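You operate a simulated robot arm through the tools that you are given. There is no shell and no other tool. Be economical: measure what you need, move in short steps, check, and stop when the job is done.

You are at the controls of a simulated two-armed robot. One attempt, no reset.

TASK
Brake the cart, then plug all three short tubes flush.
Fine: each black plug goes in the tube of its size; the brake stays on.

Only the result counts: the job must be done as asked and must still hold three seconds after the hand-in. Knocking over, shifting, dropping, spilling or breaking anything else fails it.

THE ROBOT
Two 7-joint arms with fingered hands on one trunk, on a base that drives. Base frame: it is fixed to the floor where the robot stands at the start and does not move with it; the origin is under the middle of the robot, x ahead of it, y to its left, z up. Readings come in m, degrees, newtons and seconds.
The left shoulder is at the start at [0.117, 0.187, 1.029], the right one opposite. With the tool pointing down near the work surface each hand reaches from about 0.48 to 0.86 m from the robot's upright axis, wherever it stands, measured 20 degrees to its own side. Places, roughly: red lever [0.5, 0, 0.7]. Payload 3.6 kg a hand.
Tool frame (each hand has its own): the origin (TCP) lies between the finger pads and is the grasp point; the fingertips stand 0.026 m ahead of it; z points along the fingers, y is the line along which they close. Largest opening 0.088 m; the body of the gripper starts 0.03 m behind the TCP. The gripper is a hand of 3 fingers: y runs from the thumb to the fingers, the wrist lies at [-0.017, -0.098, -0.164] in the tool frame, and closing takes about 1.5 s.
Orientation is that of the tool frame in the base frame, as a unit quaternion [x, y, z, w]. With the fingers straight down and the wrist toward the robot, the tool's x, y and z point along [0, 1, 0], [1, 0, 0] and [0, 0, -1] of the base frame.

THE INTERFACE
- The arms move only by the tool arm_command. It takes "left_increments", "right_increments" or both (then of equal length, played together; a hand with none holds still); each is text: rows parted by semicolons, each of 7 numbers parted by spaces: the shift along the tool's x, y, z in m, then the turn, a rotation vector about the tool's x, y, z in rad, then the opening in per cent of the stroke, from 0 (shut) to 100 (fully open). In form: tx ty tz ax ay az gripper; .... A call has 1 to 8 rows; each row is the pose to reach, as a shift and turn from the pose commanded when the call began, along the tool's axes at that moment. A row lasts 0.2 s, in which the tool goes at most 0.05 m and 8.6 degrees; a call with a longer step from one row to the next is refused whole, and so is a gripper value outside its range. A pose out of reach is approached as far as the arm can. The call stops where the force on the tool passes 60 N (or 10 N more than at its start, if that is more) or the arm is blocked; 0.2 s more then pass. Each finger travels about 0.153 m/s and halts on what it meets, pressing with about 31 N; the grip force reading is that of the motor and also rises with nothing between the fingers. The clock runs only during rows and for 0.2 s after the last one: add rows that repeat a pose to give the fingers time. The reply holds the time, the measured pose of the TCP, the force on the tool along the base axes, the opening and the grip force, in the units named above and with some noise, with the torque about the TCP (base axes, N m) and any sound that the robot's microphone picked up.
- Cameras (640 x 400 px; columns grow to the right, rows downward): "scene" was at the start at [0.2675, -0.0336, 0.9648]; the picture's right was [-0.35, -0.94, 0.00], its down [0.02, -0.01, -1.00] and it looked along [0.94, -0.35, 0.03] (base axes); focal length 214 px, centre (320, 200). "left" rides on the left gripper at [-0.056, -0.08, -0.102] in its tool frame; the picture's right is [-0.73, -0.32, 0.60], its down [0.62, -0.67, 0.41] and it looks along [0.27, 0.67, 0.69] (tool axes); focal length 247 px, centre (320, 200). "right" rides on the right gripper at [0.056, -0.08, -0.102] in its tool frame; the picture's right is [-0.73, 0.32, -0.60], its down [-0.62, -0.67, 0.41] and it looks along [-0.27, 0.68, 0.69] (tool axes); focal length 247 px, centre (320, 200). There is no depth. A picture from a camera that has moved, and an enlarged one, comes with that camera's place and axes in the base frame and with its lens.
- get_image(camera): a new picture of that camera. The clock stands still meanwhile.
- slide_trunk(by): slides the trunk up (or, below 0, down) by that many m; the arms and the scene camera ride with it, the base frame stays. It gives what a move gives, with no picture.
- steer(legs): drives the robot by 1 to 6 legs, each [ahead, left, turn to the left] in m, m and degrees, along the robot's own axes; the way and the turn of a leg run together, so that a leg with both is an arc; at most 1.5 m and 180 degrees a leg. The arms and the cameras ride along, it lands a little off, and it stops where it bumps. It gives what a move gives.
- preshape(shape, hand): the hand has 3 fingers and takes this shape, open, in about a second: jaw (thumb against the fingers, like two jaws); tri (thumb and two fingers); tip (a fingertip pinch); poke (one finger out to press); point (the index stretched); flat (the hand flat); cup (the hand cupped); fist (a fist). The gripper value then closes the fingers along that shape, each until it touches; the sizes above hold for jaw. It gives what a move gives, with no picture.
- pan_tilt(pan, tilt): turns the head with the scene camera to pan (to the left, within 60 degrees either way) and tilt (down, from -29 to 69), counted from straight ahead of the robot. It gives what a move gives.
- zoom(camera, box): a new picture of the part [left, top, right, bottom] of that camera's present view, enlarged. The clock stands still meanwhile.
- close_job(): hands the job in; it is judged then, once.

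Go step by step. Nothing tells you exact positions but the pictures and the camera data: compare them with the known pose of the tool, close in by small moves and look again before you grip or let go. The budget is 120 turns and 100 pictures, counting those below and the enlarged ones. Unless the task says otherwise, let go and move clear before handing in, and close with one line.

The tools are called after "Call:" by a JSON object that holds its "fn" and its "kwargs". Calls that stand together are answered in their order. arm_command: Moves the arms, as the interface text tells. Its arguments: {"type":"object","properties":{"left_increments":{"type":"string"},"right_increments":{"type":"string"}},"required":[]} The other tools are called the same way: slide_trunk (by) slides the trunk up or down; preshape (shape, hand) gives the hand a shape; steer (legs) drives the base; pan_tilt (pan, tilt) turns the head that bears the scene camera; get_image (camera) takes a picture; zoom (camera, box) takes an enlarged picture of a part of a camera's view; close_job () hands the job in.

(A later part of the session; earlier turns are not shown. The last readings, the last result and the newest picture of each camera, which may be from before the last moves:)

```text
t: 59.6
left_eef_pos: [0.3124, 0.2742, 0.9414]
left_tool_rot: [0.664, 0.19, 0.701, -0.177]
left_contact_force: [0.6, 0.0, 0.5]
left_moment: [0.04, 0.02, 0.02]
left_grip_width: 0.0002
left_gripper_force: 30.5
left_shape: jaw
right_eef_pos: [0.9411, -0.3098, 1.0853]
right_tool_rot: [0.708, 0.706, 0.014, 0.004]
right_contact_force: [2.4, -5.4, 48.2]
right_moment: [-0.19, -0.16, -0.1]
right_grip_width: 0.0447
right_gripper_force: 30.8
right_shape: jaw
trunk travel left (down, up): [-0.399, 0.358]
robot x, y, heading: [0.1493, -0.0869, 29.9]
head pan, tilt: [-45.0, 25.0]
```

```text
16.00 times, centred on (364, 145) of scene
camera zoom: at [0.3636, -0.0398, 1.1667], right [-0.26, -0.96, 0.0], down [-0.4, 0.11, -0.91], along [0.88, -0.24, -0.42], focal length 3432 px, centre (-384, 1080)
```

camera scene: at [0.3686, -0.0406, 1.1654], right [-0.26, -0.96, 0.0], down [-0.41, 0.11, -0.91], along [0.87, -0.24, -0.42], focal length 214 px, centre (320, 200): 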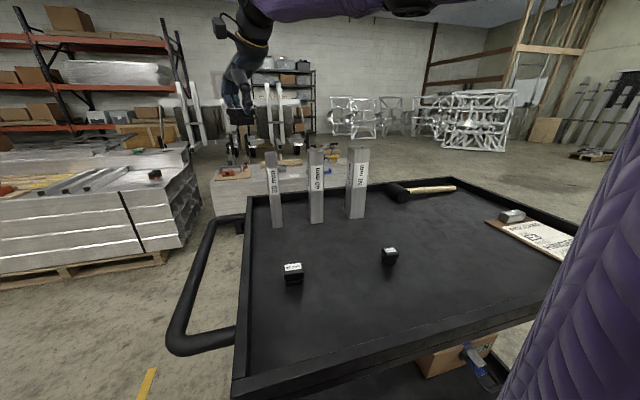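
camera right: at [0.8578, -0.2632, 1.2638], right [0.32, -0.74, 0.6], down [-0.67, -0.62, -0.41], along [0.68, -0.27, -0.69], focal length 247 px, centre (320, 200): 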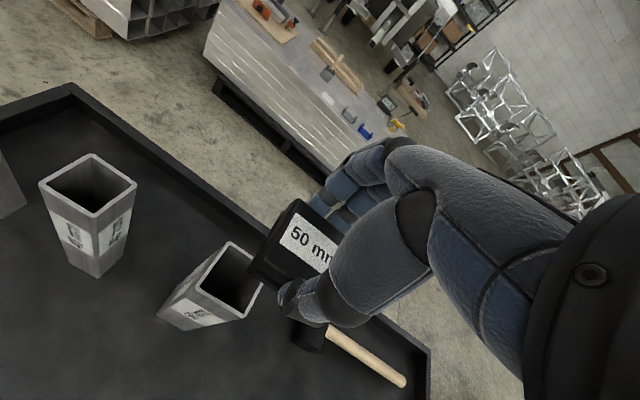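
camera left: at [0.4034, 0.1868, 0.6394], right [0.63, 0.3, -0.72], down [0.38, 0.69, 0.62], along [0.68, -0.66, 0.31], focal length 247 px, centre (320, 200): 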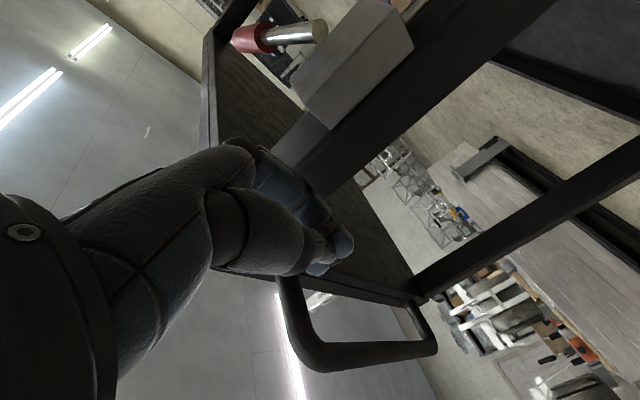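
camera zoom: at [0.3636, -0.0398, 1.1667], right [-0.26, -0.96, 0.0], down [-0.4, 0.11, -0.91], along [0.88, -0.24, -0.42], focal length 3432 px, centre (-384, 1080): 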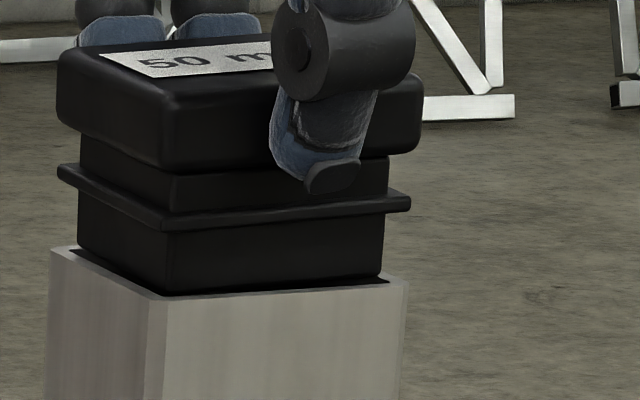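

The plug is still on the rim, and measuring the corners shows it turned ~1.6° clockwise relative to the tube. I'll lighten the pressure, correct the yaw, and look from both cameras.

Call:
{"fn": "arm_command", "kwargs": {"right_increments": "0 0 -0.006 0 0 -0.01 0;0 0 -0.012 0 0 -0.02 0;0 0 -0.012 0 0 -0.03 0;0 0 -0.012 0 0 -0.03 0"}}

Call:
{"fn": "zoom", "kwargs": {"camera": "right", "box": [200, 200, 280, 300]}}

Call:
{"fn": "zoom", "kwargs": {"camera": "scene", "box": [352, 136, 376, 154]}}

```text
t: 60.6
left_eef_pos: [0.3153, 0.2727, 0.9397]
left_tool_rot: [0.665, 0.19, 0.7, -0.178]
left_contact_force: [0.3, -0.8, 0.0]
left_moment: [-0.01, 0.0, -0.01]
left_grip_width: 0.0004
left_gripper_force: 31.4
left_shape: jaw
right_eef_pos: [0.94, -0.3115, 1.0867]
right_tool_rot: [0.696, 0.718, 0.004, 0.002]
right_contact_force: [2.8, -1.5, 22.6]
right_moment: [-0.04, -0.12, -0.11]
right_grip_width: 0.0446
right_gripper_force: 31.0
right_shape: jaw
trunk travel left (down, up): [-0.399, 0.358]
robot x, y, heading: [0.1483, -0.0877, 29.7]
head pan, tilt: [-45.0, 25.0]
```

```text
4.00 times, centred on (240, 250) of right
camera zoom: at [0.8567, -0.2576, 1.1885], right [0.34, -0.73, 0.6], down [-0.64, -0.64, -0.42], along [0.69, -0.24, -0.68], focal length 988 px, centre (640, 0)
```

zoom: 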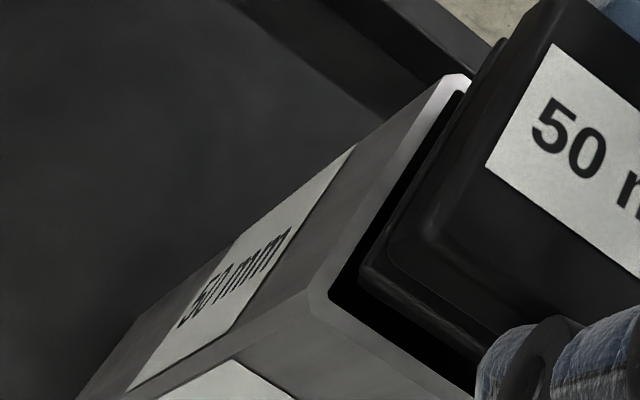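

```text
16.00 times, centred on (364, 145) of scene
camera zoom: at [0.3667, -0.0401, 1.1659], right [-0.26, -0.96, 0.0], down [-0.41, 0.11, -0.91], along [0.88, -0.24, -0.42], focal length 3432 px, centre (-384, 1080)
```

zoom: 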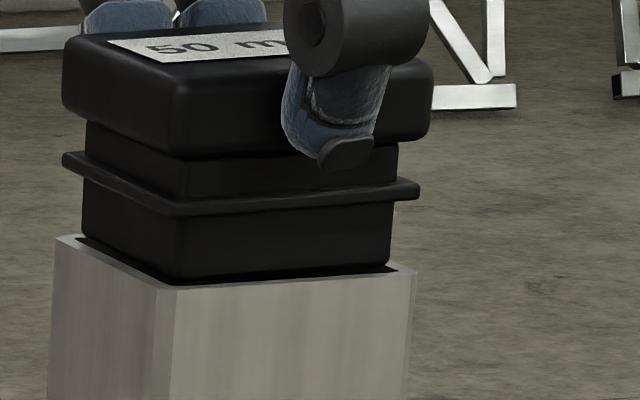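

The free-standing tube turned along with the plug, so their relative yaw stayed off. I'll lift clear of the rim and compare their angles afresh.

Call:
{"fn": "arm_command", "kwargs": {"right_increments": "0 0 -0.006 0 0 0 0;0 0 -0.012 0 0 0 0;0 0 -0.012 0 0 0 0"}}

Call:
{"fn": "zoom", "kwargs": {"camera": "scene", "box": [350, 132, 378, 153]}}

Call:
{"fn": "zoom", "kwargs": {"camera": "right", "box": [190, 180, 290, 300]}}

```text
t: 61.5
left_eef_pos: [0.3176, 0.273, 0.9403]
left_tool_rot: [0.666, 0.189, 0.7, -0.177]
left_contact_force: [0.0, -0.3, -0.8]
left_moment: [0.0, -0.03, -0.01]
left_grip_width: 0.0
left_gripper_force: 31.1
left_shape: jaw
right_eef_pos: [0.9396, -0.3135, 1.0922]
right_tool_rot: [0.696, 0.718, -0.001, 0.0]
right_contact_force: [-0.9, -0.2, -0.7]
right_moment: [-0.01, -0.03, 0.0]
right_grip_width: 0.0441
right_gripper_force: 30.8
right_shape: jaw
trunk travel left (down, up): [-0.399, 0.358]
robot x, y, heading: [0.1517, -0.0891, 29.7]
head pan, tilt: [-45.0, 25.0]
```

```text
16.00 times, centred on (364, 142) of scene
camera zoom: at [0.3687, -0.0405, 1.1654], right [-0.26, -0.96, 0.0], down [-0.41, 0.11, -0.91], along [0.87, -0.24, -0.42], focal length 3432 px, centre (-384, 1120)
```

zoom: 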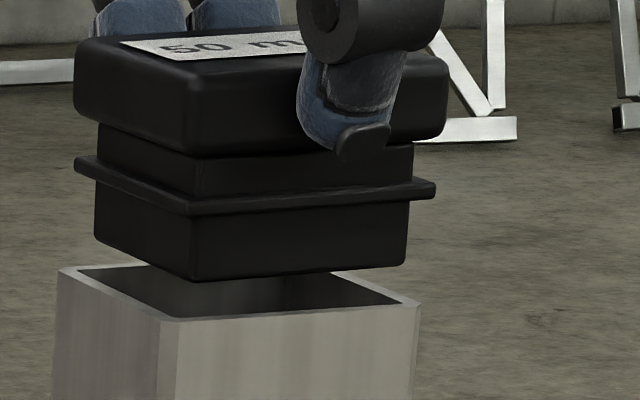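

```text
3.33 times, centred on (240, 240) of right
camera zoom: at [0.858, -0.2586, 1.1956], right [0.34, -0.72, 0.6], down [-0.65, -0.64, -0.41], along [0.68, -0.25, -0.69], focal length 823 px, centre (587, 67)
```

zoom: 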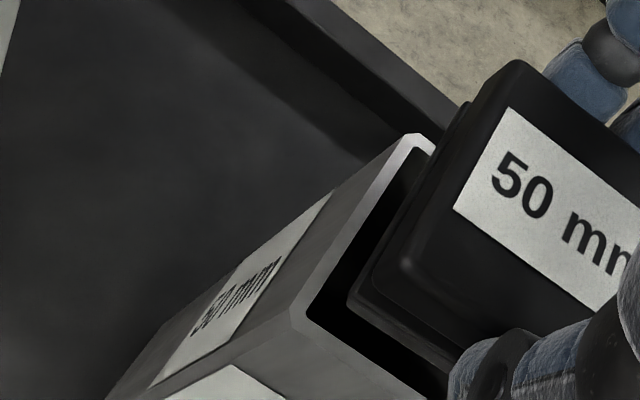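

The plug has rolled ~1.7° about the finger axis (right side up), putting its lower end ~1.7 mm right. I'll level it by tilting the hand slightly, which also recentres it, then check.

Call:
{"fn": "arm_command", "kwargs": {"right_increments": "0 0 0 0 0.03 0 0;0 0 0 0 0.03 0 0"}}

Call:
{"fn": "zoom", "kwargs": {"camera": "scene", "box": [350, 132, 378, 153]}}

```text
t: 62.0
left_eef_pos: [0.3165, 0.2725, 0.941]
left_tool_rot: [0.666, 0.189, 0.699, -0.179]
left_contact_force: [0.6, 0.1, 0.0]
left_moment: [-0.01, 0.01, -0.01]
left_grip_width: 0.0001
left_gripper_force: 31.6
left_shape: jaw
right_eef_pos: [0.9412, -0.3136, 1.095]
right_tool_rot: [0.696, 0.717, 0.011, -0.01]
right_contact_force: [-0.1, 0.1, -0.4]
right_moment: [-0.01, 0.02, -0.02]
right_grip_width: 0.044
right_gripper_force: 31.2
right_shape: jaw
trunk travel left (down, up): [-0.399, 0.358]
robot x, y, heading: [0.1539, -0.0886, 29.3]
head pan, tilt: [-45.0, 25.0]
```

```text
16.00 times, centred on (364, 142) of scene
camera zoom: at [0.3688, -0.0405, 1.1654], right [-0.26, -0.96, 0.0], down [-0.41, 0.11, -0.91], along [0.87, -0.24, -0.42], focal length 3432 px, centre (-384, 1120)
```

zoom: 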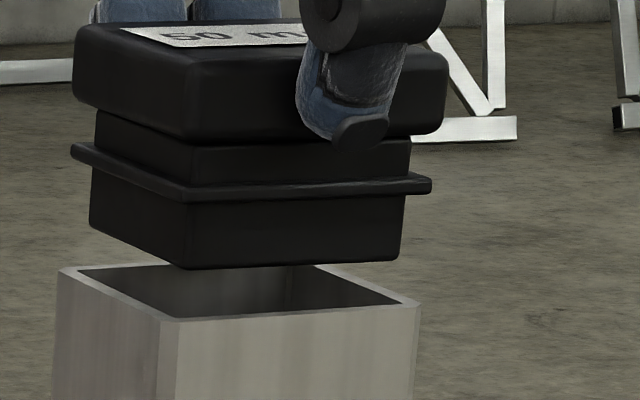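

Level now and centred within half a millimetre. I'll lower until light contact and dither slightly fore-aft to find the opening.

Call:
{"fn": "arm_command", "kwargs": {"right_increments": "0.0005 0 0.005 0 0 0 0;0.0005 0 0.01 0 0 0 0;0.0005 -0.001 0.011 0 0 0 0;0.0005 -0.002 0.011 0 0 0 0;0.0005 -0.001 0.012 0 0 0 0;0.0005 0.0005 0.012 0 0 0 0;0.0005 0.0015 0.012 0 0 0 0;0.0005 0.0 0.013 0 0 0 0"}}

Call:
{"fn": "zoom", "kwargs": {"camera": "scene", "box": [350, 132, 378, 153]}}

```text
t: 63.9
left_eef_pos: [0.3158, 0.273, 0.9414]
left_tool_rot: [0.665, 0.19, 0.7, -0.178]
left_contact_force: [0.4, -0.1, 0.5]
left_moment: [0.0, 0.01, 0.03]
left_grip_width: 0.0002
left_gripper_force: 30.3
left_shape: jaw
right_eef_pos: [0.9398, -0.3109, 1.085]
right_tool_rot: [0.696, 0.718, 0.013, -0.009]
right_contact_force: [2.7, 0.1, 20.4]
right_moment: [-0.06, -0.5, 0.0]
right_grip_width: 0.0441
right_gripper_force: 31.2
right_shape: jaw
trunk travel left (down, up): [-0.399, 0.358]
robot x, y, heading: [0.1519, -0.0885, 29.8]
head pan, tilt: [-45.0, 25.0]
```

```text
16.00 times, centred on (364, 142) of scene
camera zoom: at [0.3668, -0.04, 1.166], right [-0.26, -0.96, 0.0], down [-0.41, 0.11, -0.91], along [0.88, -0.24, -0.42], focal length 3432 px, centre (-384, 1120)
```

zoom: 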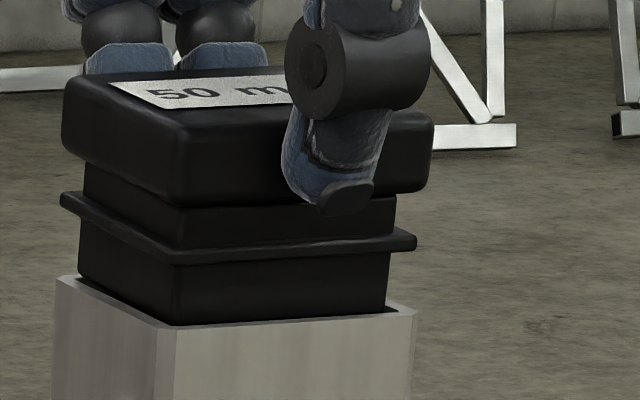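

The torque now shows contact on the far wall (~18 mm ahead of centre), so the plug is slightly too far forward. I'll lift, shift back 2 mm, and lower again.

Call:
{"fn": "arm_command", "kwargs": {"right_increments": "0 0 -0.008 0 0 0 0;0 -0.002 -0.008 0 0 0 0;0 -0.002 -0.003 0 0 0 0;0 -0.002 0 0 0 0 0;0 -0.002 0.001 0 0 0 0"}}

Call:
{"fn": "zoom", "kwargs": {"camera": "scene", "box": [350, 132, 378, 153]}}

```text
t: 65.0
left_eef_pos: [0.3154, 0.2738, 0.9424]
left_tool_rot: [0.665, 0.19, 0.7, -0.178]
left_contact_force: [0.3, -0.4, -0.1]
left_moment: [-0.03, 0.0, 0.0]
left_grip_width: 0.0
left_gripper_force: 30.7
left_shape: jaw
right_eef_pos: [0.9392, -0.311, 1.0867]
right_tool_rot: [0.696, 0.718, 0.014, -0.009]
right_contact_force: [5.8, -0.1, 22.2]
right_moment: [-0.05, -0.68, -0.01]
right_grip_width: 0.044
right_gripper_force: 31.6
right_shape: jaw
trunk travel left (down, up): [-0.399, 0.358]
robot x, y, heading: [0.1536, -0.0844, 30.1]
head pan, tilt: [-45.0, 25.0]
```

```text
16.00 times, centred on (364, 142) of scene
camera zoom: at [0.3669, -0.04, 1.166], right [-0.26, -0.96, 0.0], down [-0.41, 0.11, -0.91], along [0.88, -0.24, -0.42], focal length 3432 px, centre (-384, 1120)
```

zoom: 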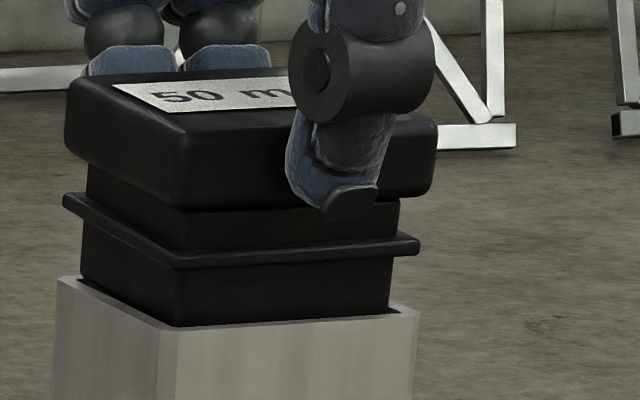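

Contact is still on the far side, so I'll lift fully, shift back another 1.5 mm and retry.

Call:
{"fn": "arm_command", "kwargs": {"right_increments": "0 0 -0.012 0 0 0 0;0 -0.0015 -0.012 0 0 0 0;0 -0.0015 -0.008 0 0 0 0;0 -0.0015 -0.004 0 0 0 0;0 -0.0015 -0.001 0 0 0 0;0 -0.0015 -0.001 0 0 0 0"}}

Call:
{"fn": "zoom", "kwargs": {"camera": "right", "box": [190, 180, 290, 300]}}

```text
t: 66.5
left_eef_pos: [0.3176, 0.272, 0.9407]
left_tool_rot: [0.665, 0.189, 0.7, -0.178]
left_contact_force: [0.6, 0.4, 0.9]
left_moment: [0.02, 0.01, -0.01]
left_grip_width: 0.0
left_gripper_force: 30.7
left_shape: jaw
right_eef_pos: [0.9375, -0.3109, 1.0852]
right_tool_rot: [0.696, 0.718, 0.013, -0.009]
right_contact_force: [-0.3, 0.7, 9.4]
right_moment: [-0.24, 0.22, -0.04]
right_grip_width: 0.0439
right_gripper_force: 31.0
right_shape: jaw
trunk travel left (down, up): [-0.399, 0.358]
robot x, y, heading: [0.1513, -0.0872, 29.7]
head pan, tilt: [-45.0, 25.0]
```

```text
3.33 times, centred on (240, 240) of right
camera zoom: at [0.8545, -0.2606, 1.1879], right [0.34, -0.74, 0.58], down [-0.64, -0.63, -0.43], along [0.69, -0.23, -0.69], focal length 823 px, centre (587, 67)
```

zoom: 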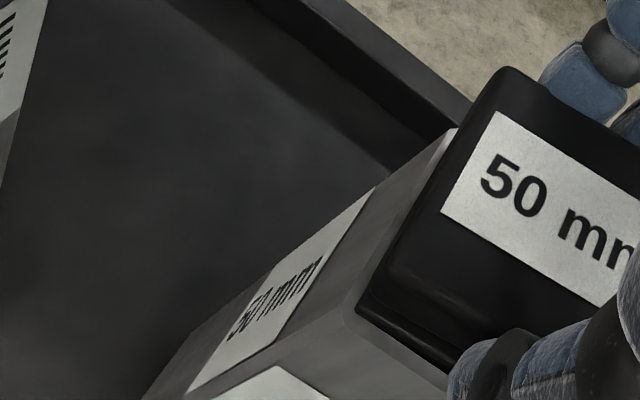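

Now the contact flipped to the near-right corner, so the target is bracketed. I'll lift, shift +0.8 mm forward and +0.7 mm left, and lower.

Call:
{"fn": "arm_command", "kwargs": {"right_increments": "0 0 -0.008 0 0 0 0;0.0007 0.0008 -0.008 0 0 0 0;0.0007 0.0008 -0.004 0 0 0 0;0.0007 0.0008 0 0 0 0 0;0.0007 0.0008 0.003 0 0 0 0;0.0007 0.0008 0.003 0 0 0 0"}}

Call:
{"fn": "zoom", "kwargs": {"camera": "scene", "box": [350, 132, 378, 153]}}

```text
t: 67.8
left_eef_pos: [0.3165, 0.2723, 0.9407]
left_tool_rot: [0.665, 0.189, 0.7, -0.177]
left_contact_force: [0.0, -0.4, -0.4]
left_moment: [-0.02, 0.0, 0.02]
left_grip_width: 0.0
left_gripper_force: 30.7
left_shape: jaw
right_eef_pos: [0.9386, -0.311, 1.0796]
right_tool_rot: [0.697, 0.717, 0.011, -0.01]
right_contact_force: [-1.1, -0.1, -0.8]
right_moment: [-0.01, 0.01, -0.01]
right_grip_width: 0.0436
right_gripper_force: 30.8
right_shape: jaw
trunk travel left (down, up): [-0.399, 0.358]
robot x, y, heading: [0.1516, -0.0865, 29.6]
head pan, tilt: [-45.0, 25.0]
```

```text
16.00 times, centred on (364, 142) of scene
camera zoom: at [0.3687, -0.0406, 1.1655], right [-0.26, -0.96, 0.0], down [-0.41, 0.11, -0.91], along [0.87, -0.24, -0.42], focal length 3432 px, centre (-384, 1120)
```

zoom: 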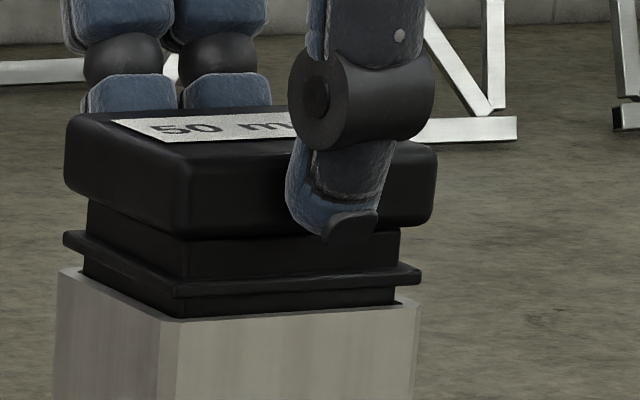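

It dropped into the tube with no force. I'll keep pressing down to seat it.

Call:
{"fn": "arm_command", "kwargs": {"right_increments": "0 0 0.004 0 0 0 0;0 0 0.008 0 0 0 0;0 0 0.012 0 0 0 0;0 0 0.016 0 0 0 0;0 0 0.02 0 0 0 0"}}

Call:
{"fn": "zoom", "kwargs": {"camera": "scene", "box": [350, 132, 378, 153]}}

```text
t: 69.0
left_eef_pos: [0.315, 0.2727, 0.9398]
left_tool_rot: [0.665, 0.189, 0.7, -0.178]
left_contact_force: [0.4, -0.1, -0.6]
left_moment: [-0.02, -0.02, 0.03]
left_grip_width: 0.0004
left_gripper_force: 31.3
left_shape: jaw
right_eef_pos: [0.9372, -0.3112, 1.0639]
right_tool_rot: [0.697, 0.717, 0.015, -0.009]
right_contact_force: [-2.1, -3.2, 23.4]
right_moment: [-0.07, 0.23, -0.02]
right_grip_width: 0.0438
right_gripper_force: 30.8
right_shape: jaw
trunk travel left (down, up): [-0.399, 0.358]
robot x, y, heading: [0.1519, -0.086, 29.7]
head pan, tilt: [-45.0, 25.0]
```

```text
16.00 times, centred on (364, 142) of scene
camera zoom: at [0.3661, -0.0402, 1.1663], right [-0.26, -0.96, 0.0], down [-0.41, 0.11, -0.91], along [0.88, -0.24, -0.42], focal length 3432 px, centre (-384, 1120)
```

zoom: 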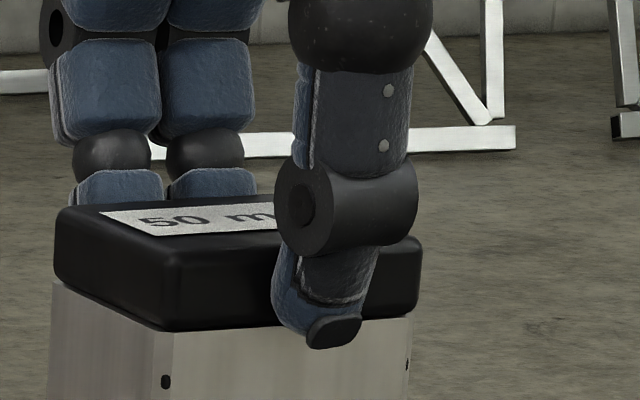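

The cap is down on the tube. I'll press a bit more to ensure it is fully home, then let go.

Call:
{"fn": "arm_command", "kwargs": {"right_increments": "0 0 0.004 0 0 0 0;0 0 0.007 0 0 0 0;0 0 0.007 0 0 0 0;0 0 -0.002 0 0 0 0;0 0 -0.006 0 0 0 0;0 0 -0.006 0 0 0 30;0 0 -0.006 0 0 0 100;0 0 -0.006 0 0 0 100"}}

Call:
{"fn": "arm_command", "kwargs": {"right_increments": "0 0 -0.03 0 0 0 100;0 0 -0.07 0 0 0 100"}}

Call:
{"fn": "zoom", "kwargs": {"camera": "scene", "box": [340, 120, 390, 220]}}

```text
t: 70.8
left_eef_pos: [0.3167, 0.2722, 0.941]
left_tool_rot: [0.666, 0.189, 0.7, -0.178]
left_contact_force: [-0.1, -0.7, 0.4]
left_moment: [0.01, -0.01, 0.01]
left_grip_width: 0.0003
left_gripper_force: 30.3
left_shape: jaw
right_eef_pos: [0.9368, -0.3089, 1.0643]
right_tool_rot: [0.696, 0.718, 0.009, -0.01]
right_contact_force: [-0.5, -0.7, -0.7]
right_moment: [0.03, 0.03, -0.01]
right_grip_width: 0.0878
right_gripper_force: 0.0
right_shape: jaw
trunk travel left (down, up): [-0.399, 0.358]
robot x, y, heading: [0.1564, -0.0837, 29.8]
head pan, tilt: [-45.0, 25.0]
```

```text
t: 71.5
left_eef_pos: [0.3174, 0.2718, 0.9402]
left_tool_rot: [0.666, 0.189, 0.7, -0.178]
left_contact_force: [0.2, 0.2, -0.6]
left_moment: [0.01, 0.0, 0.0]
left_grip_width: 0.0
left_gripper_force: 31.2
left_shape: jaw
right_eef_pos: [0.9373, -0.3126, 1.1353]
right_tool_rot: [0.696, 0.718, 0.01, -0.011]
right_contact_force: [-0.5, -0.1, 0.7]
right_moment: [-0.01, -0.03, -0.01]
right_grip_width: 0.0876
right_gripper_force: 0.1
right_shape: jaw
trunk travel left (down, up): [-0.399, 0.358]
robot x, y, heading: [0.1495, -0.082, 29.8]
head pan, tilt: [-45.0, 25.0]
```

```text
4.00 times, centred on (365, 170) of scene
camera zoom: at [0.3685, -0.0404, 1.1655], right [-0.26, -0.96, 0.0], down [-0.41, 0.11, -0.91], along [0.87, -0.24, -0.42], focal length 858 px, centre (140, 320)
```

zoom: 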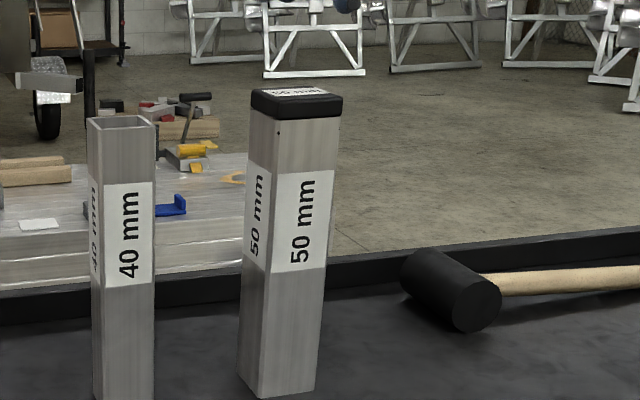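

The 50 mm plug is seated and the tube stands. Next, the 40 mm plug: I'll move over it at [0.709,-0.076], matching its −4° yaw.

Call:
{"fn": "arm_command", "kwargs": {"right_increments": "0.0304 -0.0277 -0.002 0 -0.004 0.0125 100;0.0608 -0.0554 -0.004 0 -0.008 0.025 100;0.0911 -0.0831 -0.004 0 -0.012 0.0375 100;0.1215 -0.1108 -0.004 0 -0.016 0.05 100;0.1519 -0.1385 -0.004 0 -0.02 0.0625 100;0.1823 -0.1662 -0.004 0 -0.024 0.075 100;0.2126 -0.1939 0 0 -0.028 0.0875 100;0.243 -0.2216 0 0 -0.03 0.1 100"}}

Call:
{"fn": "arm_command", "kwargs": {"right_increments": "0 0 0.045 0 0 0 100;0 0 0.09 0 0 0 100;0 0 0.135 0 0 0 100;0 0 0.18 0 0 0 100;0 0 0.215 0 0 0 100;0 0 0.215 0 0 0 100"}}

Call:
{"fn": "get_image", "kwargs": {"camera": "right"}}

```text
t: 73.2
left_eef_pos: [0.316, 0.2733, 0.9406]
left_tool_rot: [0.665, 0.189, 0.7, -0.178]
left_contact_force: [0.1, 0.5, -0.3]
left_moment: [0.0, 0.01, -0.01]
left_grip_width: 0.0
left_gripper_force: 31.2
left_shape: jaw
right_eef_pos: [0.7083, -0.0761, 1.1409]
right_tool_rot: [0.732, 0.681, 0.001, 0.002]
right_contact_force: [0.6, 0.4, 0.3]
right_moment: [0.0, -0.03, 0.0]
right_grip_width: 0.0879
right_gripper_force: 0.1
right_shape: jaw
trunk travel left (down, up): [-0.399, 0.358]
robot x, y, heading: [0.153, -0.0847, 29.5]
head pan, tilt: [-45.0, 25.0]
```

```text
t: 74.7
left_eef_pos: [0.317, 0.2725, 0.9401]
left_tool_rot: [0.665, 0.189, 0.7, -0.178]
left_contact_force: [-0.3, 0.0, 0.8]
left_moment: [-0.02, 0.02, 0.05]
left_grip_width: 0.0
left_gripper_force: 30.9
left_shape: jaw
right_eef_pos: [0.7097, -0.0776, 0.9287]
right_tool_rot: [0.731, 0.682, -0.001, 0.001]
right_contact_force: [1.2, 1.1, -0.2]
right_moment: [0.04, -0.04, 0.02]
right_grip_width: 0.0879
right_gripper_force: 0.0
right_shape: jaw
trunk travel left (down, up): [-0.399, 0.358]
robot x, y, heading: [0.1514, -0.0848, 29.8]
head pan, tilt: [-45.0, 25.0]
```

```text
22 pictures are left
camera right: at [0.6335, -0.0157, 1.0303], right [0.27, -0.76, 0.6], down [-0.71, -0.58, -0.41], along [0.65, -0.31, -0.69], focal length 247 px, centre (320, 200)
```

right: 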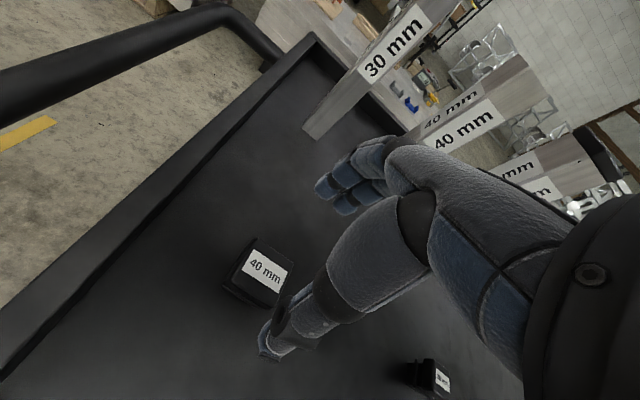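

Alignment over the 40 mm plug looks right. I'll lower, close on the cap and lift to carrying height.

Call:
{"fn": "arm_command", "kwargs": {"right_increments": "0.0015 0 0.04 0 0 0 100;0.0015 0 0.06 0 0 0 100;0.0015 0 0.06 0 0 0 60;0.0015 0 0.06 0 0 0 30;0.0015 0 0.06 0 0 0 0;0.0015 0 0.06 0 0 0 0;0.0015 0 0.06 0 0 0 0;0.0015 0 0.06 0 0 0 0"}}

Call:
{"fn": "arm_command", "kwargs": {"right_increments": "0 0 -0.03 0 0 0 0;0 0 -0.07 0 0 0 0;0 0 -0.115 0 0 0 0;0 0 -0.16 0 0 0 0;0 0 -0.205 0 0 0 0;0 0 -0.25 0 0 0 0;0 0 -0.265 0 0 0 0"}}

Call:
{"fn": "get_image", "kwargs": {"camera": "right"}}

```text
t: 76.5
left_eef_pos: [0.3169, 0.2726, 0.9412]
left_tool_rot: [0.665, 0.19, 0.7, -0.178]
left_contact_force: [-0.2, 0.1, 0.1]
left_moment: [-0.01, -0.03, -0.04]
left_grip_width: 0.0
left_gripper_force: 31.3
left_shape: jaw
right_eef_pos: [0.7108, -0.0746, 0.8676]
right_tool_rot: [0.731, 0.682, 0.0, 0.0]
right_contact_force: [-0.3, -0.2, 0.7]
right_moment: [-0.01, -0.02, 0.0]
right_grip_width: 0.0336
right_gripper_force: 31.0
right_shape: jaw
trunk travel left (down, up): [-0.399, 0.358]
robot x, y, heading: [0.1494, -0.0839, 29.6]
head pan, tilt: [-45.0, 25.0]
```

```text
t: 78.0
left_eef_pos: [0.3172, 0.2725, 0.9407]
left_tool_rot: [0.666, 0.189, 0.699, -0.179]
left_contact_force: [0.3, 0.6, -0.4]
left_moment: [0.01, -0.04, 0.0]
left_grip_width: 0.0
left_gripper_force: 30.6
left_shape: jaw
right_eef_pos: [0.7086, -0.0736, 1.1342]
right_tool_rot: [0.732, 0.681, 0.0, 0.0]
right_contact_force: [0.4, -0.5, 0.1]
right_moment: [0.0, -0.01, -0.02]
right_grip_width: 0.0336
right_gripper_force: 31.6
right_shape: jaw
trunk travel left (down, up): [-0.399, 0.358]
robot x, y, heading: [0.152, -0.0836, 29.7]
head pan, tilt: [-45.0, 25.0]
```

```text
21 pictures are left
camera right: at [0.6317, -0.0127, 1.2356], right [0.27, -0.75, 0.6], down [-0.71, -0.58, -0.41], along [0.66, -0.31, -0.69], focal length 247 px, centre (320, 200)
```

right: 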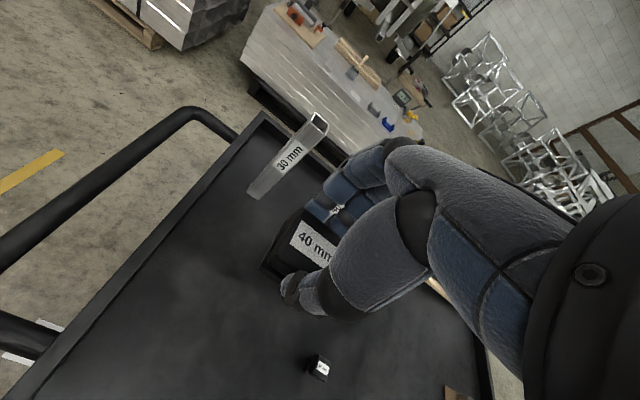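

The 40 mm plug is held. I'll carry it over its tube, square the yaw, and come down to a ~1 cm gap.

Call:
{"fn": "arm_command", "kwargs": {"right_increments": "-0.0127 0.0337 0 0 0 -0.0103 0;-0.0254 0.0674 0 0 0 -0.0206 0;-0.0381 0.1011 0 0 0 -0.0309 0;-0.0508 0.1347 0 0 0 -0.0411 0;-0.0635 0.1684 0 0 0 -0.0514 0;-0.0762 0.2021 0 0 0 -0.0617 0;-0.0889 0.2358 0 0 0 -0.072 0;-0.0889 0.2358 0 0 0 -0.072 0"}}

Call:
{"fn": "arm_command", "kwargs": {"right_increments": "0 0 0.02 0 0 0 0;0 0 0.037 0 0 0 0;0 0 0.037 0 0 0 0"}}

Call:
{"fn": "zoom", "kwargs": {"camera": "scene", "box": [301, 132, 329, 153]}}

Call:
{"fn": "zoom", "kwargs": {"camera": "right", "box": [200, 170, 320, 300]}}

```text
t: 79.8
left_eef_pos: [0.3161, 0.2725, 0.9411]
left_tool_rot: [0.666, 0.19, 0.699, -0.178]
left_contact_force: [0.1, 0.0, 1.2]
left_moment: [0.0, -0.01, -0.01]
left_grip_width: 0.0001
left_gripper_force: 31.3
left_shape: jaw
right_eef_pos: [0.9366, -0.1797, 1.1328]
right_tool_rot: [0.706, 0.709, 0.0, 0.001]
right_contact_force: [0.5, 0.0, -0.2]
right_moment: [0.02, -0.03, 0.03]
right_grip_width: 0.0336
right_gripper_force: 31.5
right_shape: jaw
trunk travel left (down, up): [-0.399, 0.358]
robot x, y, heading: [0.1562, -0.0851, 29.3]
head pan, tilt: [-45.0, 25.0]
```

```text
t: 80.7
left_eef_pos: [0.3174, 0.2721, 0.9412]
left_tool_rot: [0.666, 0.19, 0.699, -0.178]
left_contact_force: [-0.5, 0.7, -0.1]
left_moment: [-0.01, 0.0, 0.01]
left_grip_width: 0.0002
left_gripper_force: 30.9
left_shape: jaw
right_eef_pos: [0.9363, -0.1798, 1.0969]
right_tool_rot: [0.707, 0.708, 0.0, 0.0]
right_contact_force: [-0.8, -0.2, -1.0]
right_moment: [0.0, 0.02, 0.0]
right_grip_width: 0.0335
right_gripper_force: 31.1
right_shape: jaw
trunk travel left (down, up): [-0.399, 0.358]
robot x, y, heading: [0.1501, -0.0849, 29.6]
head pan, tilt: [-45.0, 25.0]
```

```text
16.00 times, centred on (315, 142) of scene
camera zoom: at [0.3687, -0.0405, 1.1655], right [-0.26, -0.96, 0.0], down [-0.41, 0.11, -0.91], along [0.87, -0.24, -0.42], focal length 3432 px, centre (400, 1120)
```

zoom: 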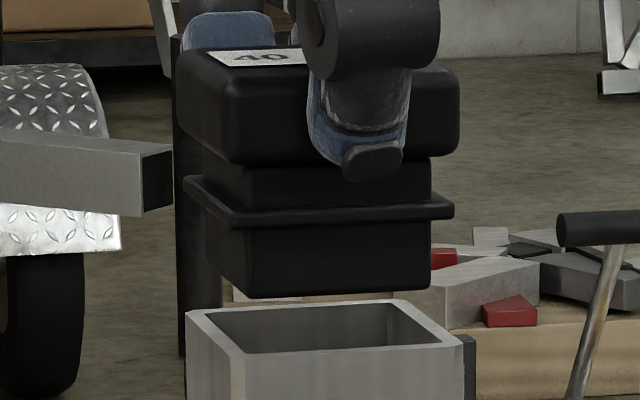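

```text
3.08 times, centred on (260, 235) of right
camera zoom: at [0.8564, -0.1244, 1.1984], right [0.32, -0.73, 0.6], down [-0.66, -0.62, -0.41], along [0.68, -0.27, -0.69], focal length 760 px, centre (505, 92)
```

zoom: 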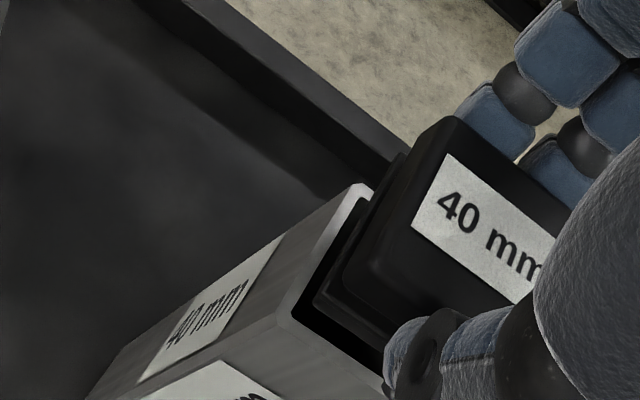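

The 40 mm plug is level and square. By comparison with the last fit, I'll shift ~1.7 mm forward and 1 mm right, then lower to light contact.

Call:
{"fn": "arm_command", "kwargs": {"right_increments": "-0.001 0.0017 0.004 0 0 0 0;-0.001 0.0017 0.008 0 0 0 0;-0.001 0.0017 0.012 0 0 0 0;-0.001 0.0017 0.014 0 0 0 0;-0.001 0.0017 0.014 0 0 0 0"}}

```text
t: 81.8
left_eef_pos: [0.3145, 0.2728, 0.9411]
left_tool_rot: [0.665, 0.19, 0.7, -0.177]
left_contact_force: [-0.1, 0.9, 0.1]
left_moment: [0.01, 0.01, 0.03]
left_grip_width: 0.0
left_gripper_force: 30.6
left_shape: jaw
right_eef_pos: [0.9376, -0.1829, 1.0851]
right_tool_rot: [0.706, 0.708, 0.004, 0.001]
right_contact_force: [0.1, -1.0, 18.9]
right_moment: [-0.03, -0.32, -0.01]
right_grip_width: 0.0342
right_gripper_force: 31.1
right_shape: jaw
trunk travel left (down, up): [-0.399, 0.358]
robot x, y, heading: [0.1534, -0.0836, 29.9]
head pan, tilt: [-45.0, 25.0]
```

Contact is on the far wall only (17 mm ahead); left-right is balanced. I'll lift, shift back 1 mm and retry.

Call:
{"fn": "arm_command", "kwargs": {"right_increments": "0 0 -0.01 0 0 0 0;0 -0.001 -0.01 0 0 0 0;0 -0.001 -0.006 0 0 0 0;0 -0.001 -0.002 0 0 0 0;0 -0.001 0 0 0 0 0;0 -0.001 0 0 0 0 0"}}

```text
t: 83.2
left_eef_pos: [0.3174, 0.2721, 0.9399]
left_tool_rot: [0.666, 0.19, 0.699, -0.178]
left_contact_force: [-0.7, 0.5, 0.1]
left_moment: [0.03, -0.01, 0.05]
left_grip_width: 0.0001
left_gripper_force: 31.4
left_shape: jaw
right_eef_pos: [0.9389, -0.1821, 1.0801]
right_tool_rot: [0.706, 0.708, 0.0, 0.0]
right_contact_force: [-0.5, 0.0, 0.1]
right_moment: [-0.01, 0.04, 0.03]
right_grip_width: 0.0339
right_gripper_force: 31.3
right_shape: jaw
trunk travel left (down, up): [-0.399, 0.358]
robot x, y, heading: [0.1517, -0.081, 29.7]
head pan, tilt: [-45.0, 25.0]
```

It dropped in. I'll press it home.

Call:
{"fn": "arm_command", "kwargs": {"right_increments": "0 0 0.004 0 0 0 0;0 0 0.008 0 0 0 0;0 0 0.012 0 0 0 0;0 0 0.016 0 0 0 0;0 0 0.02 0 0 0 0;0 0 0.025 0 0 0 0;0 0 0.028 0 0 0 0"}}

Call:
{"fn": "zoom", "kwargs": {"camera": "scene", "box": [301, 132, 329, 153]}}

```text
t: 84.8
left_eef_pos: [0.3137, 0.2713, 0.9412]
left_tool_rot: [0.664, 0.19, 0.701, -0.178]
left_contact_force: [-0.6, -0.9, -0.4]
left_moment: [0.0, 0.01, -0.01]
left_grip_width: 0.0
left_gripper_force: 30.9
left_shape: jaw
right_eef_pos: [0.9371, -0.1807, 1.0621]
right_tool_rot: [0.707, 0.707, 0.008, 0.002]
right_contact_force: [-1.3, -3.4, 36.5]
right_moment: [-0.11, 0.15, -0.06]
right_grip_width: 0.0359
right_gripper_force: 31.2
right_shape: jaw
trunk travel left (down, up): [-0.399, 0.358]
robot x, y, heading: [0.1498, -0.0847, 29.7]
head pan, tilt: [-45.0, 25.0]
```

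```text
16.00 times, centred on (315, 142) of scene
camera zoom: at [0.3647, -0.0406, 1.1667], right [-0.26, -0.96, 0.0], down [-0.4, 0.11, -0.91], along [0.88, -0.24, -0.42], focal length 3432 px, centre (400, 1120)
```

zoom: 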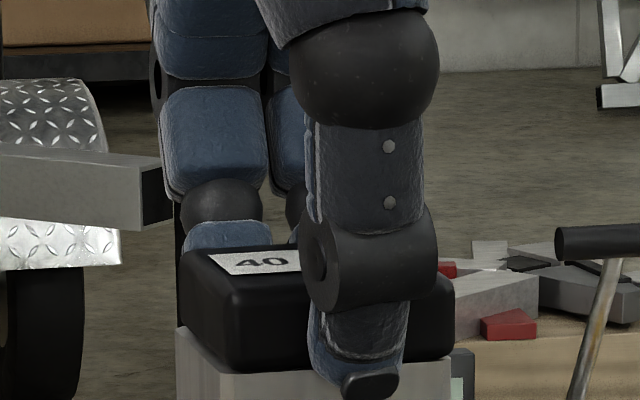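

The 40 mm plug is seated. I'll release, rise, and head to the 30 mm plug.

Call:
{"fn": "arm_command", "kwargs": {"right_increments": "0 0 -0.005 0 0 0 0;0 0 -0.01 0 0 0 0;0 0 -0.01 0 0 0 40;0 0 -0.01 0 0 0 100;0 0 -0.01 0 0 0 100;0 0 -0.04 0 0 0 100;0 0 -0.08 0 0 0 100"}}

Call:
{"fn": "arm_command", "kwargs": {"right_increments": "-0.017 -0.033 0 0 0 0 100;-0.034 -0.066 0 0 0 0 100;-0.051 -0.099 0 0 0 0 100;-0.068 -0.132 0 0 0 0 100;-0.085 -0.165 0 0 0 0 100;-0.102 -0.198 0 0 0 0 100;-0.119 -0.231 0 0 0 0 100;-0.119 -0.231 0.045 0 0 0 100"}}

Call:
{"fn": "arm_command", "kwargs": {"right_increments": "0 0 0.045 0 0 0 100;0 0 0.09 0 0 0 100;0 0 0.12 0 0 0 100;0 0 0.12 0 0 0 100"}}

Call:
{"fn": "zoom", "kwargs": {"camera": "right", "box": [150, 190, 330, 340]}}

```text
t: 86.5
left_eef_pos: [0.3178, 0.2722, 0.9405]
left_tool_rot: [0.666, 0.189, 0.699, -0.178]
left_contact_force: [-0.5, 0.2, -0.9]
left_moment: [-0.01, 0.01, -0.03]
left_grip_width: 0.0
left_gripper_force: 30.6
left_shape: jaw
right_eef_pos: [0.9384, -0.1818, 1.1325]
right_tool_rot: [0.706, 0.708, -0.001, 0.0]
right_contact_force: [0.4, -0.2, -0.2]
right_moment: [0.01, -0.01, -0.05]
right_grip_width: 0.0878
right_gripper_force: 0.1
right_shape: jaw
trunk travel left (down, up): [-0.399, 0.358]
robot x, y, heading: [0.1496, -0.0856, 29.8]
head pan, tilt: [-45.0, 25.0]
```

```text
t: 88.2
left_eef_pos: [0.3181, 0.2736, 0.9411]
left_tool_rot: [0.666, 0.19, 0.699, -0.178]
left_contact_force: [-0.8, -0.5, -0.5]
left_moment: [0.02, 0.01, 0.03]
left_grip_width: 0.0
left_gripper_force: 31.7
left_shape: jaw
right_eef_pos: [0.7098, -0.3006, 1.0898]
right_tool_rot: [0.707, 0.707, -0.001, 0.0]
right_contact_force: [-0.1, -0.4, 0.4]
right_moment: [-0.01, 0.01, -0.01]
right_grip_width: 0.0877
right_gripper_force: 0.0
right_shape: jaw
trunk travel left (down, up): [-0.399, 0.358]
robot x, y, heading: [0.1515, -0.0838, 29.6]
head pan, tilt: [-45.0, 25.0]
```

```text
t: 89.2
left_eef_pos: [0.3166, 0.273, 0.9408]
left_tool_rot: [0.666, 0.189, 0.699, -0.178]
left_contact_force: [-0.6, -1.1, -0.1]
left_moment: [0.01, -0.03, 0.01]
left_grip_width: 0.0002
left_gripper_force: 31.1
left_shape: jaw
right_eef_pos: [0.7077, -0.3025, 0.9682]
right_tool_rot: [0.706, 0.708, 0.0, 0.0]
right_contact_force: [-0.3, -0.1, -0.2]
right_moment: [0.0, -0.02, -0.02]
right_grip_width: 0.0878
right_gripper_force: 0.1
right_shape: jaw
trunk travel left (down, up): [-0.399, 0.358]
robot x, y, heading: [0.1488, -0.0872, 29.6]
head pan, tilt: [-45.0, 25.0]
```

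```text
2.67 times, centred on (240, 265) of right
camera zoom: at [0.6275, -0.2459, 1.0705], right [0.32, -0.73, 0.6], down [-0.66, -0.62, -0.41], along [0.68, -0.27, -0.69], focal length 659 px, centre (533, 27)
```

zoom: 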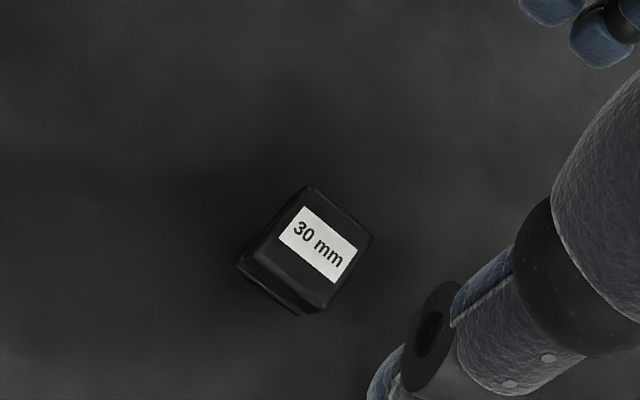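

The 30 mm plug is centred near [0.704,-0.297], turned about −6°. I'll align, lower, close and lift.

Call:
{"fn": "arm_command", "kwargs": {"right_increments": "0.0025 -0.0018 0.03 0 0 0.055 100;0.005 -0.0035 0.06 0 0 0.11 100;0.005 -0.0035 0.1 0 0 0.11 100;0.005 -0.0035 0.1 0 0 0.11 50;0.005 -0.0035 0.1 0 0 0.11 20;0.005 -0.0035 0.1 0 0 0.11 0;0.005 -0.0035 0.1 0 0 0.11 0;0.005 -0.0035 0.1 0 0 0.11 0"}}

Call:
{"fn": "zoom", "kwargs": {"camera": "right", "box": [230, 180, 380, 330]}}

```text
t: 91.0
left_eef_pos: [0.3176, 0.2731, 0.9409]
left_tool_rot: [0.666, 0.189, 0.7, -0.178]
left_contact_force: [-0.1, -0.7, 0.3]
left_moment: [-0.06, 0.0, 0.03]
left_grip_width: 0.0001
left_gripper_force: 31.1
left_shape: jaw
right_eef_pos: [0.7056, -0.2943, 0.8703]
right_tool_rot: [0.744, 0.668, 0.0, 0.0]
right_contact_force: [0.7, -0.2, -0.8]
right_moment: [0.03, -0.03, 0.0]
right_grip_width: 0.0229
right_gripper_force: 30.7
right_shape: jaw
trunk travel left (down, up): [-0.399, 0.358]
robot x, y, heading: [0.1487, -0.0857, 29.7]
head pan, tilt: [-45.0, 25.0]
```

```text
2.67 times, centred on (305, 255) of right
camera zoom: at [0.6307, -0.2297, 0.9722], right [0.24, -0.76, 0.6], down [-0.73, -0.55, -0.41], along [0.64, -0.34, -0.69], focal length 659 px, centre (360, 53)
```

zoom: 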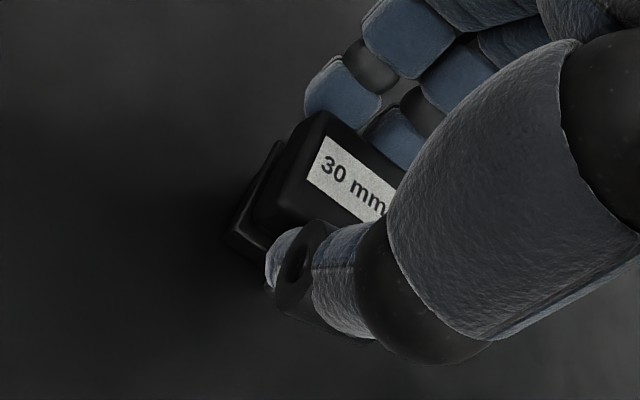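

The 30 mm plug is held. I'll lift, carry it over the 30 mm tube and square it.

Call:
{"fn": "arm_command", "kwargs": {"right_increments": "0 0 -0.03 0 0 0 0;0 0 -0.07 0 0 0 0;0 0 -0.115 0 0 0 0;0 0 -0.16 0 0 0 0;0 0 -0.205 0 0 0 0;0 0 -0.25 0 0 0 0;0 0 -0.265 0 0 0 0"}}

Call:
{"fn": "arm_command", "kwargs": {"right_increments": "0.0318 0.0257 0 0 0 -0.0135 0;0.0637 0.0514 0 0 0 -0.027 0;0.0955 0.0771 0 0 0 -0.0405 0;0.1273 0.1029 0 0 0 -0.054 0;0.1592 0.1286 0 0 0 -0.0675 0;0.191 0.1543 0 0 0 -0.081 0;0.2229 0.18 0 0 0 -0.0945 0;0.2547 0.2057 0 0 0 -0.108 0"}}

Call:
{"fn": "arm_command", "kwargs": {"right_increments": "0 0 0.015 0 0 0 0;0 0 0.033 0 0 0 0;0 0 0.033 0 0 0 0"}}

Call:
{"fn": "zoom", "kwargs": {"camera": "scene", "box": [256, 132, 284, 153]}}

Call:
{"fn": "zoom", "kwargs": {"camera": "right", "box": [200, 170, 320, 300]}}

```text
t: 92.7
left_eef_pos: [0.3181, 0.2734, 0.9411]
left_tool_rot: [0.666, 0.189, 0.699, -0.177]
left_contact_force: [0.0, -0.1, -0.2]
left_moment: [-0.03, 0.0, -0.01]
left_grip_width: 0.0
left_gripper_force: 31.5
left_shape: jaw
right_eef_pos: [0.7056, -0.295, 1.134]
right_tool_rot: [0.744, 0.668, -0.001, 0.0]
right_contact_force: [1.2, -0.4, -0.3]
right_moment: [-0.02, -0.04, -0.01]
right_grip_width: 0.0225
right_gripper_force: 30.7
right_shape: jaw
trunk travel left (down, up): [-0.399, 0.358]
robot x, y, heading: [0.1546, -0.086, 29.6]
head pan, tilt: [-45.0, 25.0]
```

```text
t: 94.5
left_eef_pos: [0.3171, 0.2713, 0.9404]
left_tool_rot: [0.666, 0.19, 0.699, -0.178]
left_contact_force: [-0.2, -0.6, -1.0]
left_moment: [0.0, 0.03, 0.0]
left_grip_width: 0.0
left_gripper_force: 30.8
left_shape: jaw
right_eef_pos: [0.9266, -0.072, 1.1356]
right_tool_rot: [0.707, 0.707, -0.001, 0.001]
right_contact_force: [-0.2, 1.0, -0.4]
right_moment: [0.0, 0.01, -0.02]
right_grip_width: 0.0224
right_gripper_force: 30.8
right_shape: jaw
right hand out of reach, approached as far as the arm can: row 8
trunk travel left (down, up): [-0.399, 0.358]
robot x, y, heading: [0.1534, -0.0859, 29.5]
head pan, tilt: [-45.0, 25.0]
```

```text
t: 95.2
left_eef_pos: [0.3176, 0.2719, 0.9408]
left_tool_rot: [0.666, 0.189, 0.699, -0.178]
left_contact_force: [-0.7, 0.2, 0.6]
left_moment: [-0.01, 0.0, -0.01]
left_grip_width: 0.0
left_gripper_force: 30.6
left_shape: jaw
right_eef_pos: [0.9246, -0.0755, 1.102]
right_tool_rot: [0.707, 0.707, 0.0, 0.0]
right_contact_force: [0.0, -0.3, 0.4]
right_moment: [0.01, 0.0, -0.05]
right_grip_width: 0.0225
right_gripper_force: 30.9
right_shape: jaw
right hand out of reach, approached as far as the arm can: row 2, 3
trunk travel left (down, up): [-0.399, 0.358]
robot x, y, heading: [0.153, -0.0833, 29.6]
head pan, tilt: [-45.0, 25.0]
```

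```text
16.00 times, centred on (270, 142) of scene
camera zoom: at [0.3688, -0.0405, 1.1655], right [-0.26, -0.96, 0.0], down [-0.41, 0.11, -0.91], along [0.87, -0.24, -0.42], focal length 3432 px, centre (1120, 1120)
```

zoom: 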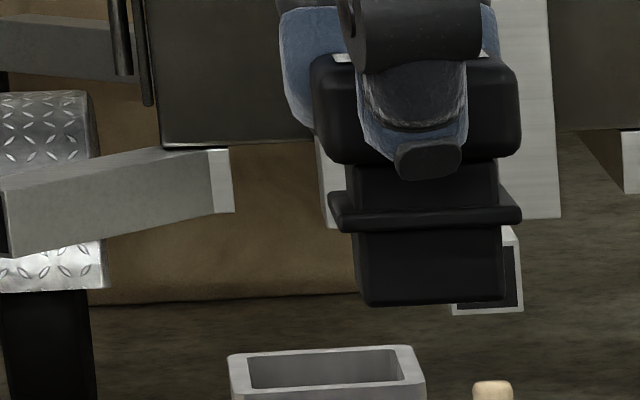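

```text
3.08 times, centred on (260, 235) of right
camera zoom: at [0.8434, -0.0196, 1.2047], right [0.32, -0.74, 0.6], down [-0.66, -0.62, -0.41], along [0.68, -0.27, -0.69], focal length 760 px, centre (505, 92)
```

zoom: 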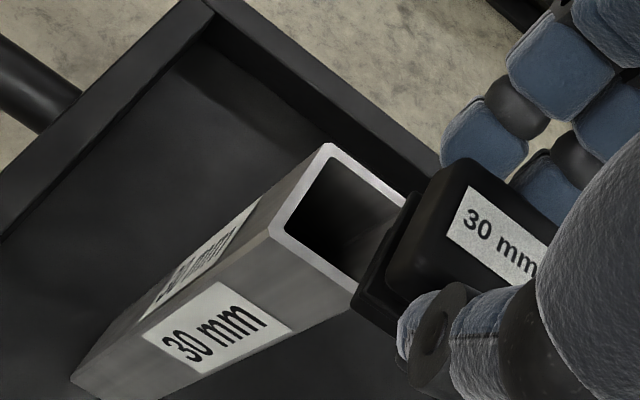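

The arm is at its reach limit for this tube, so I'll raise the plug a little and shift the base ~10 cm to the left, as it was relative to the 40 mm tube.

Call:
{"fn": "arm_command", "kwargs": {"right_increments": "0 0 -0.02 0 0 0 0;0 0 -0.035 0 0 0 0"}}

Call:
{"fn": "steer", "kwargs": {"legs": [[0.052, 0.091, 0]]}}

```text
t: 95.8
left_eef_pos: [0.3168, 0.2723, 0.9408]
left_tool_rot: [0.666, 0.189, 0.7, -0.178]
left_contact_force: [-0.4, 0.4, 0.1]
left_moment: [0.03, -0.03, 0.0]
left_grip_width: 0.0
left_gripper_force: 31.3
left_shape: jaw
right_eef_pos: [0.9257, -0.0765, 1.1368]
right_tool_rot: [0.707, 0.707, 0.0, -0.001]
right_contact_force: [-0.5, -0.2, -0.2]
right_moment: [0.02, -0.05, 0.0]
right_grip_width: 0.0226
right_gripper_force: 31.2
right_shape: jaw
trunk travel left (down, up): [-0.399, 0.358]
robot x, y, heading: [0.1553, -0.0818, 29.8]
head pan, tilt: [-45.0, 25.0]
```

```text
t: 97.0
left_eef_pos: [0.3173, 0.3806, 0.9417]
left_tool_rot: [0.665, 0.191, 0.699, -0.178]
left_contact_force: [-1.0, 0.0, -0.8]
left_moment: [0.03, 0.0, -0.02]
left_grip_width: 0.0
left_gripper_force: 31.3
left_shape: jaw
right_eef_pos: [0.9246, 0.033, 1.1367]
right_tool_rot: [0.706, 0.708, -0.001, 0.001]
right_contact_force: [0.1, 0.0, -0.1]
right_moment: [-0.06, 0.0, 0.0]
right_grip_width: 0.0224
right_gripper_force: 31.0
right_shape: jaw
trunk travel left (down, up): [-0.399, 0.358]
robot x, y, heading: [0.1547, 0.0198, 30.0]
head pan, tilt: [-45.0, 25.0]
```

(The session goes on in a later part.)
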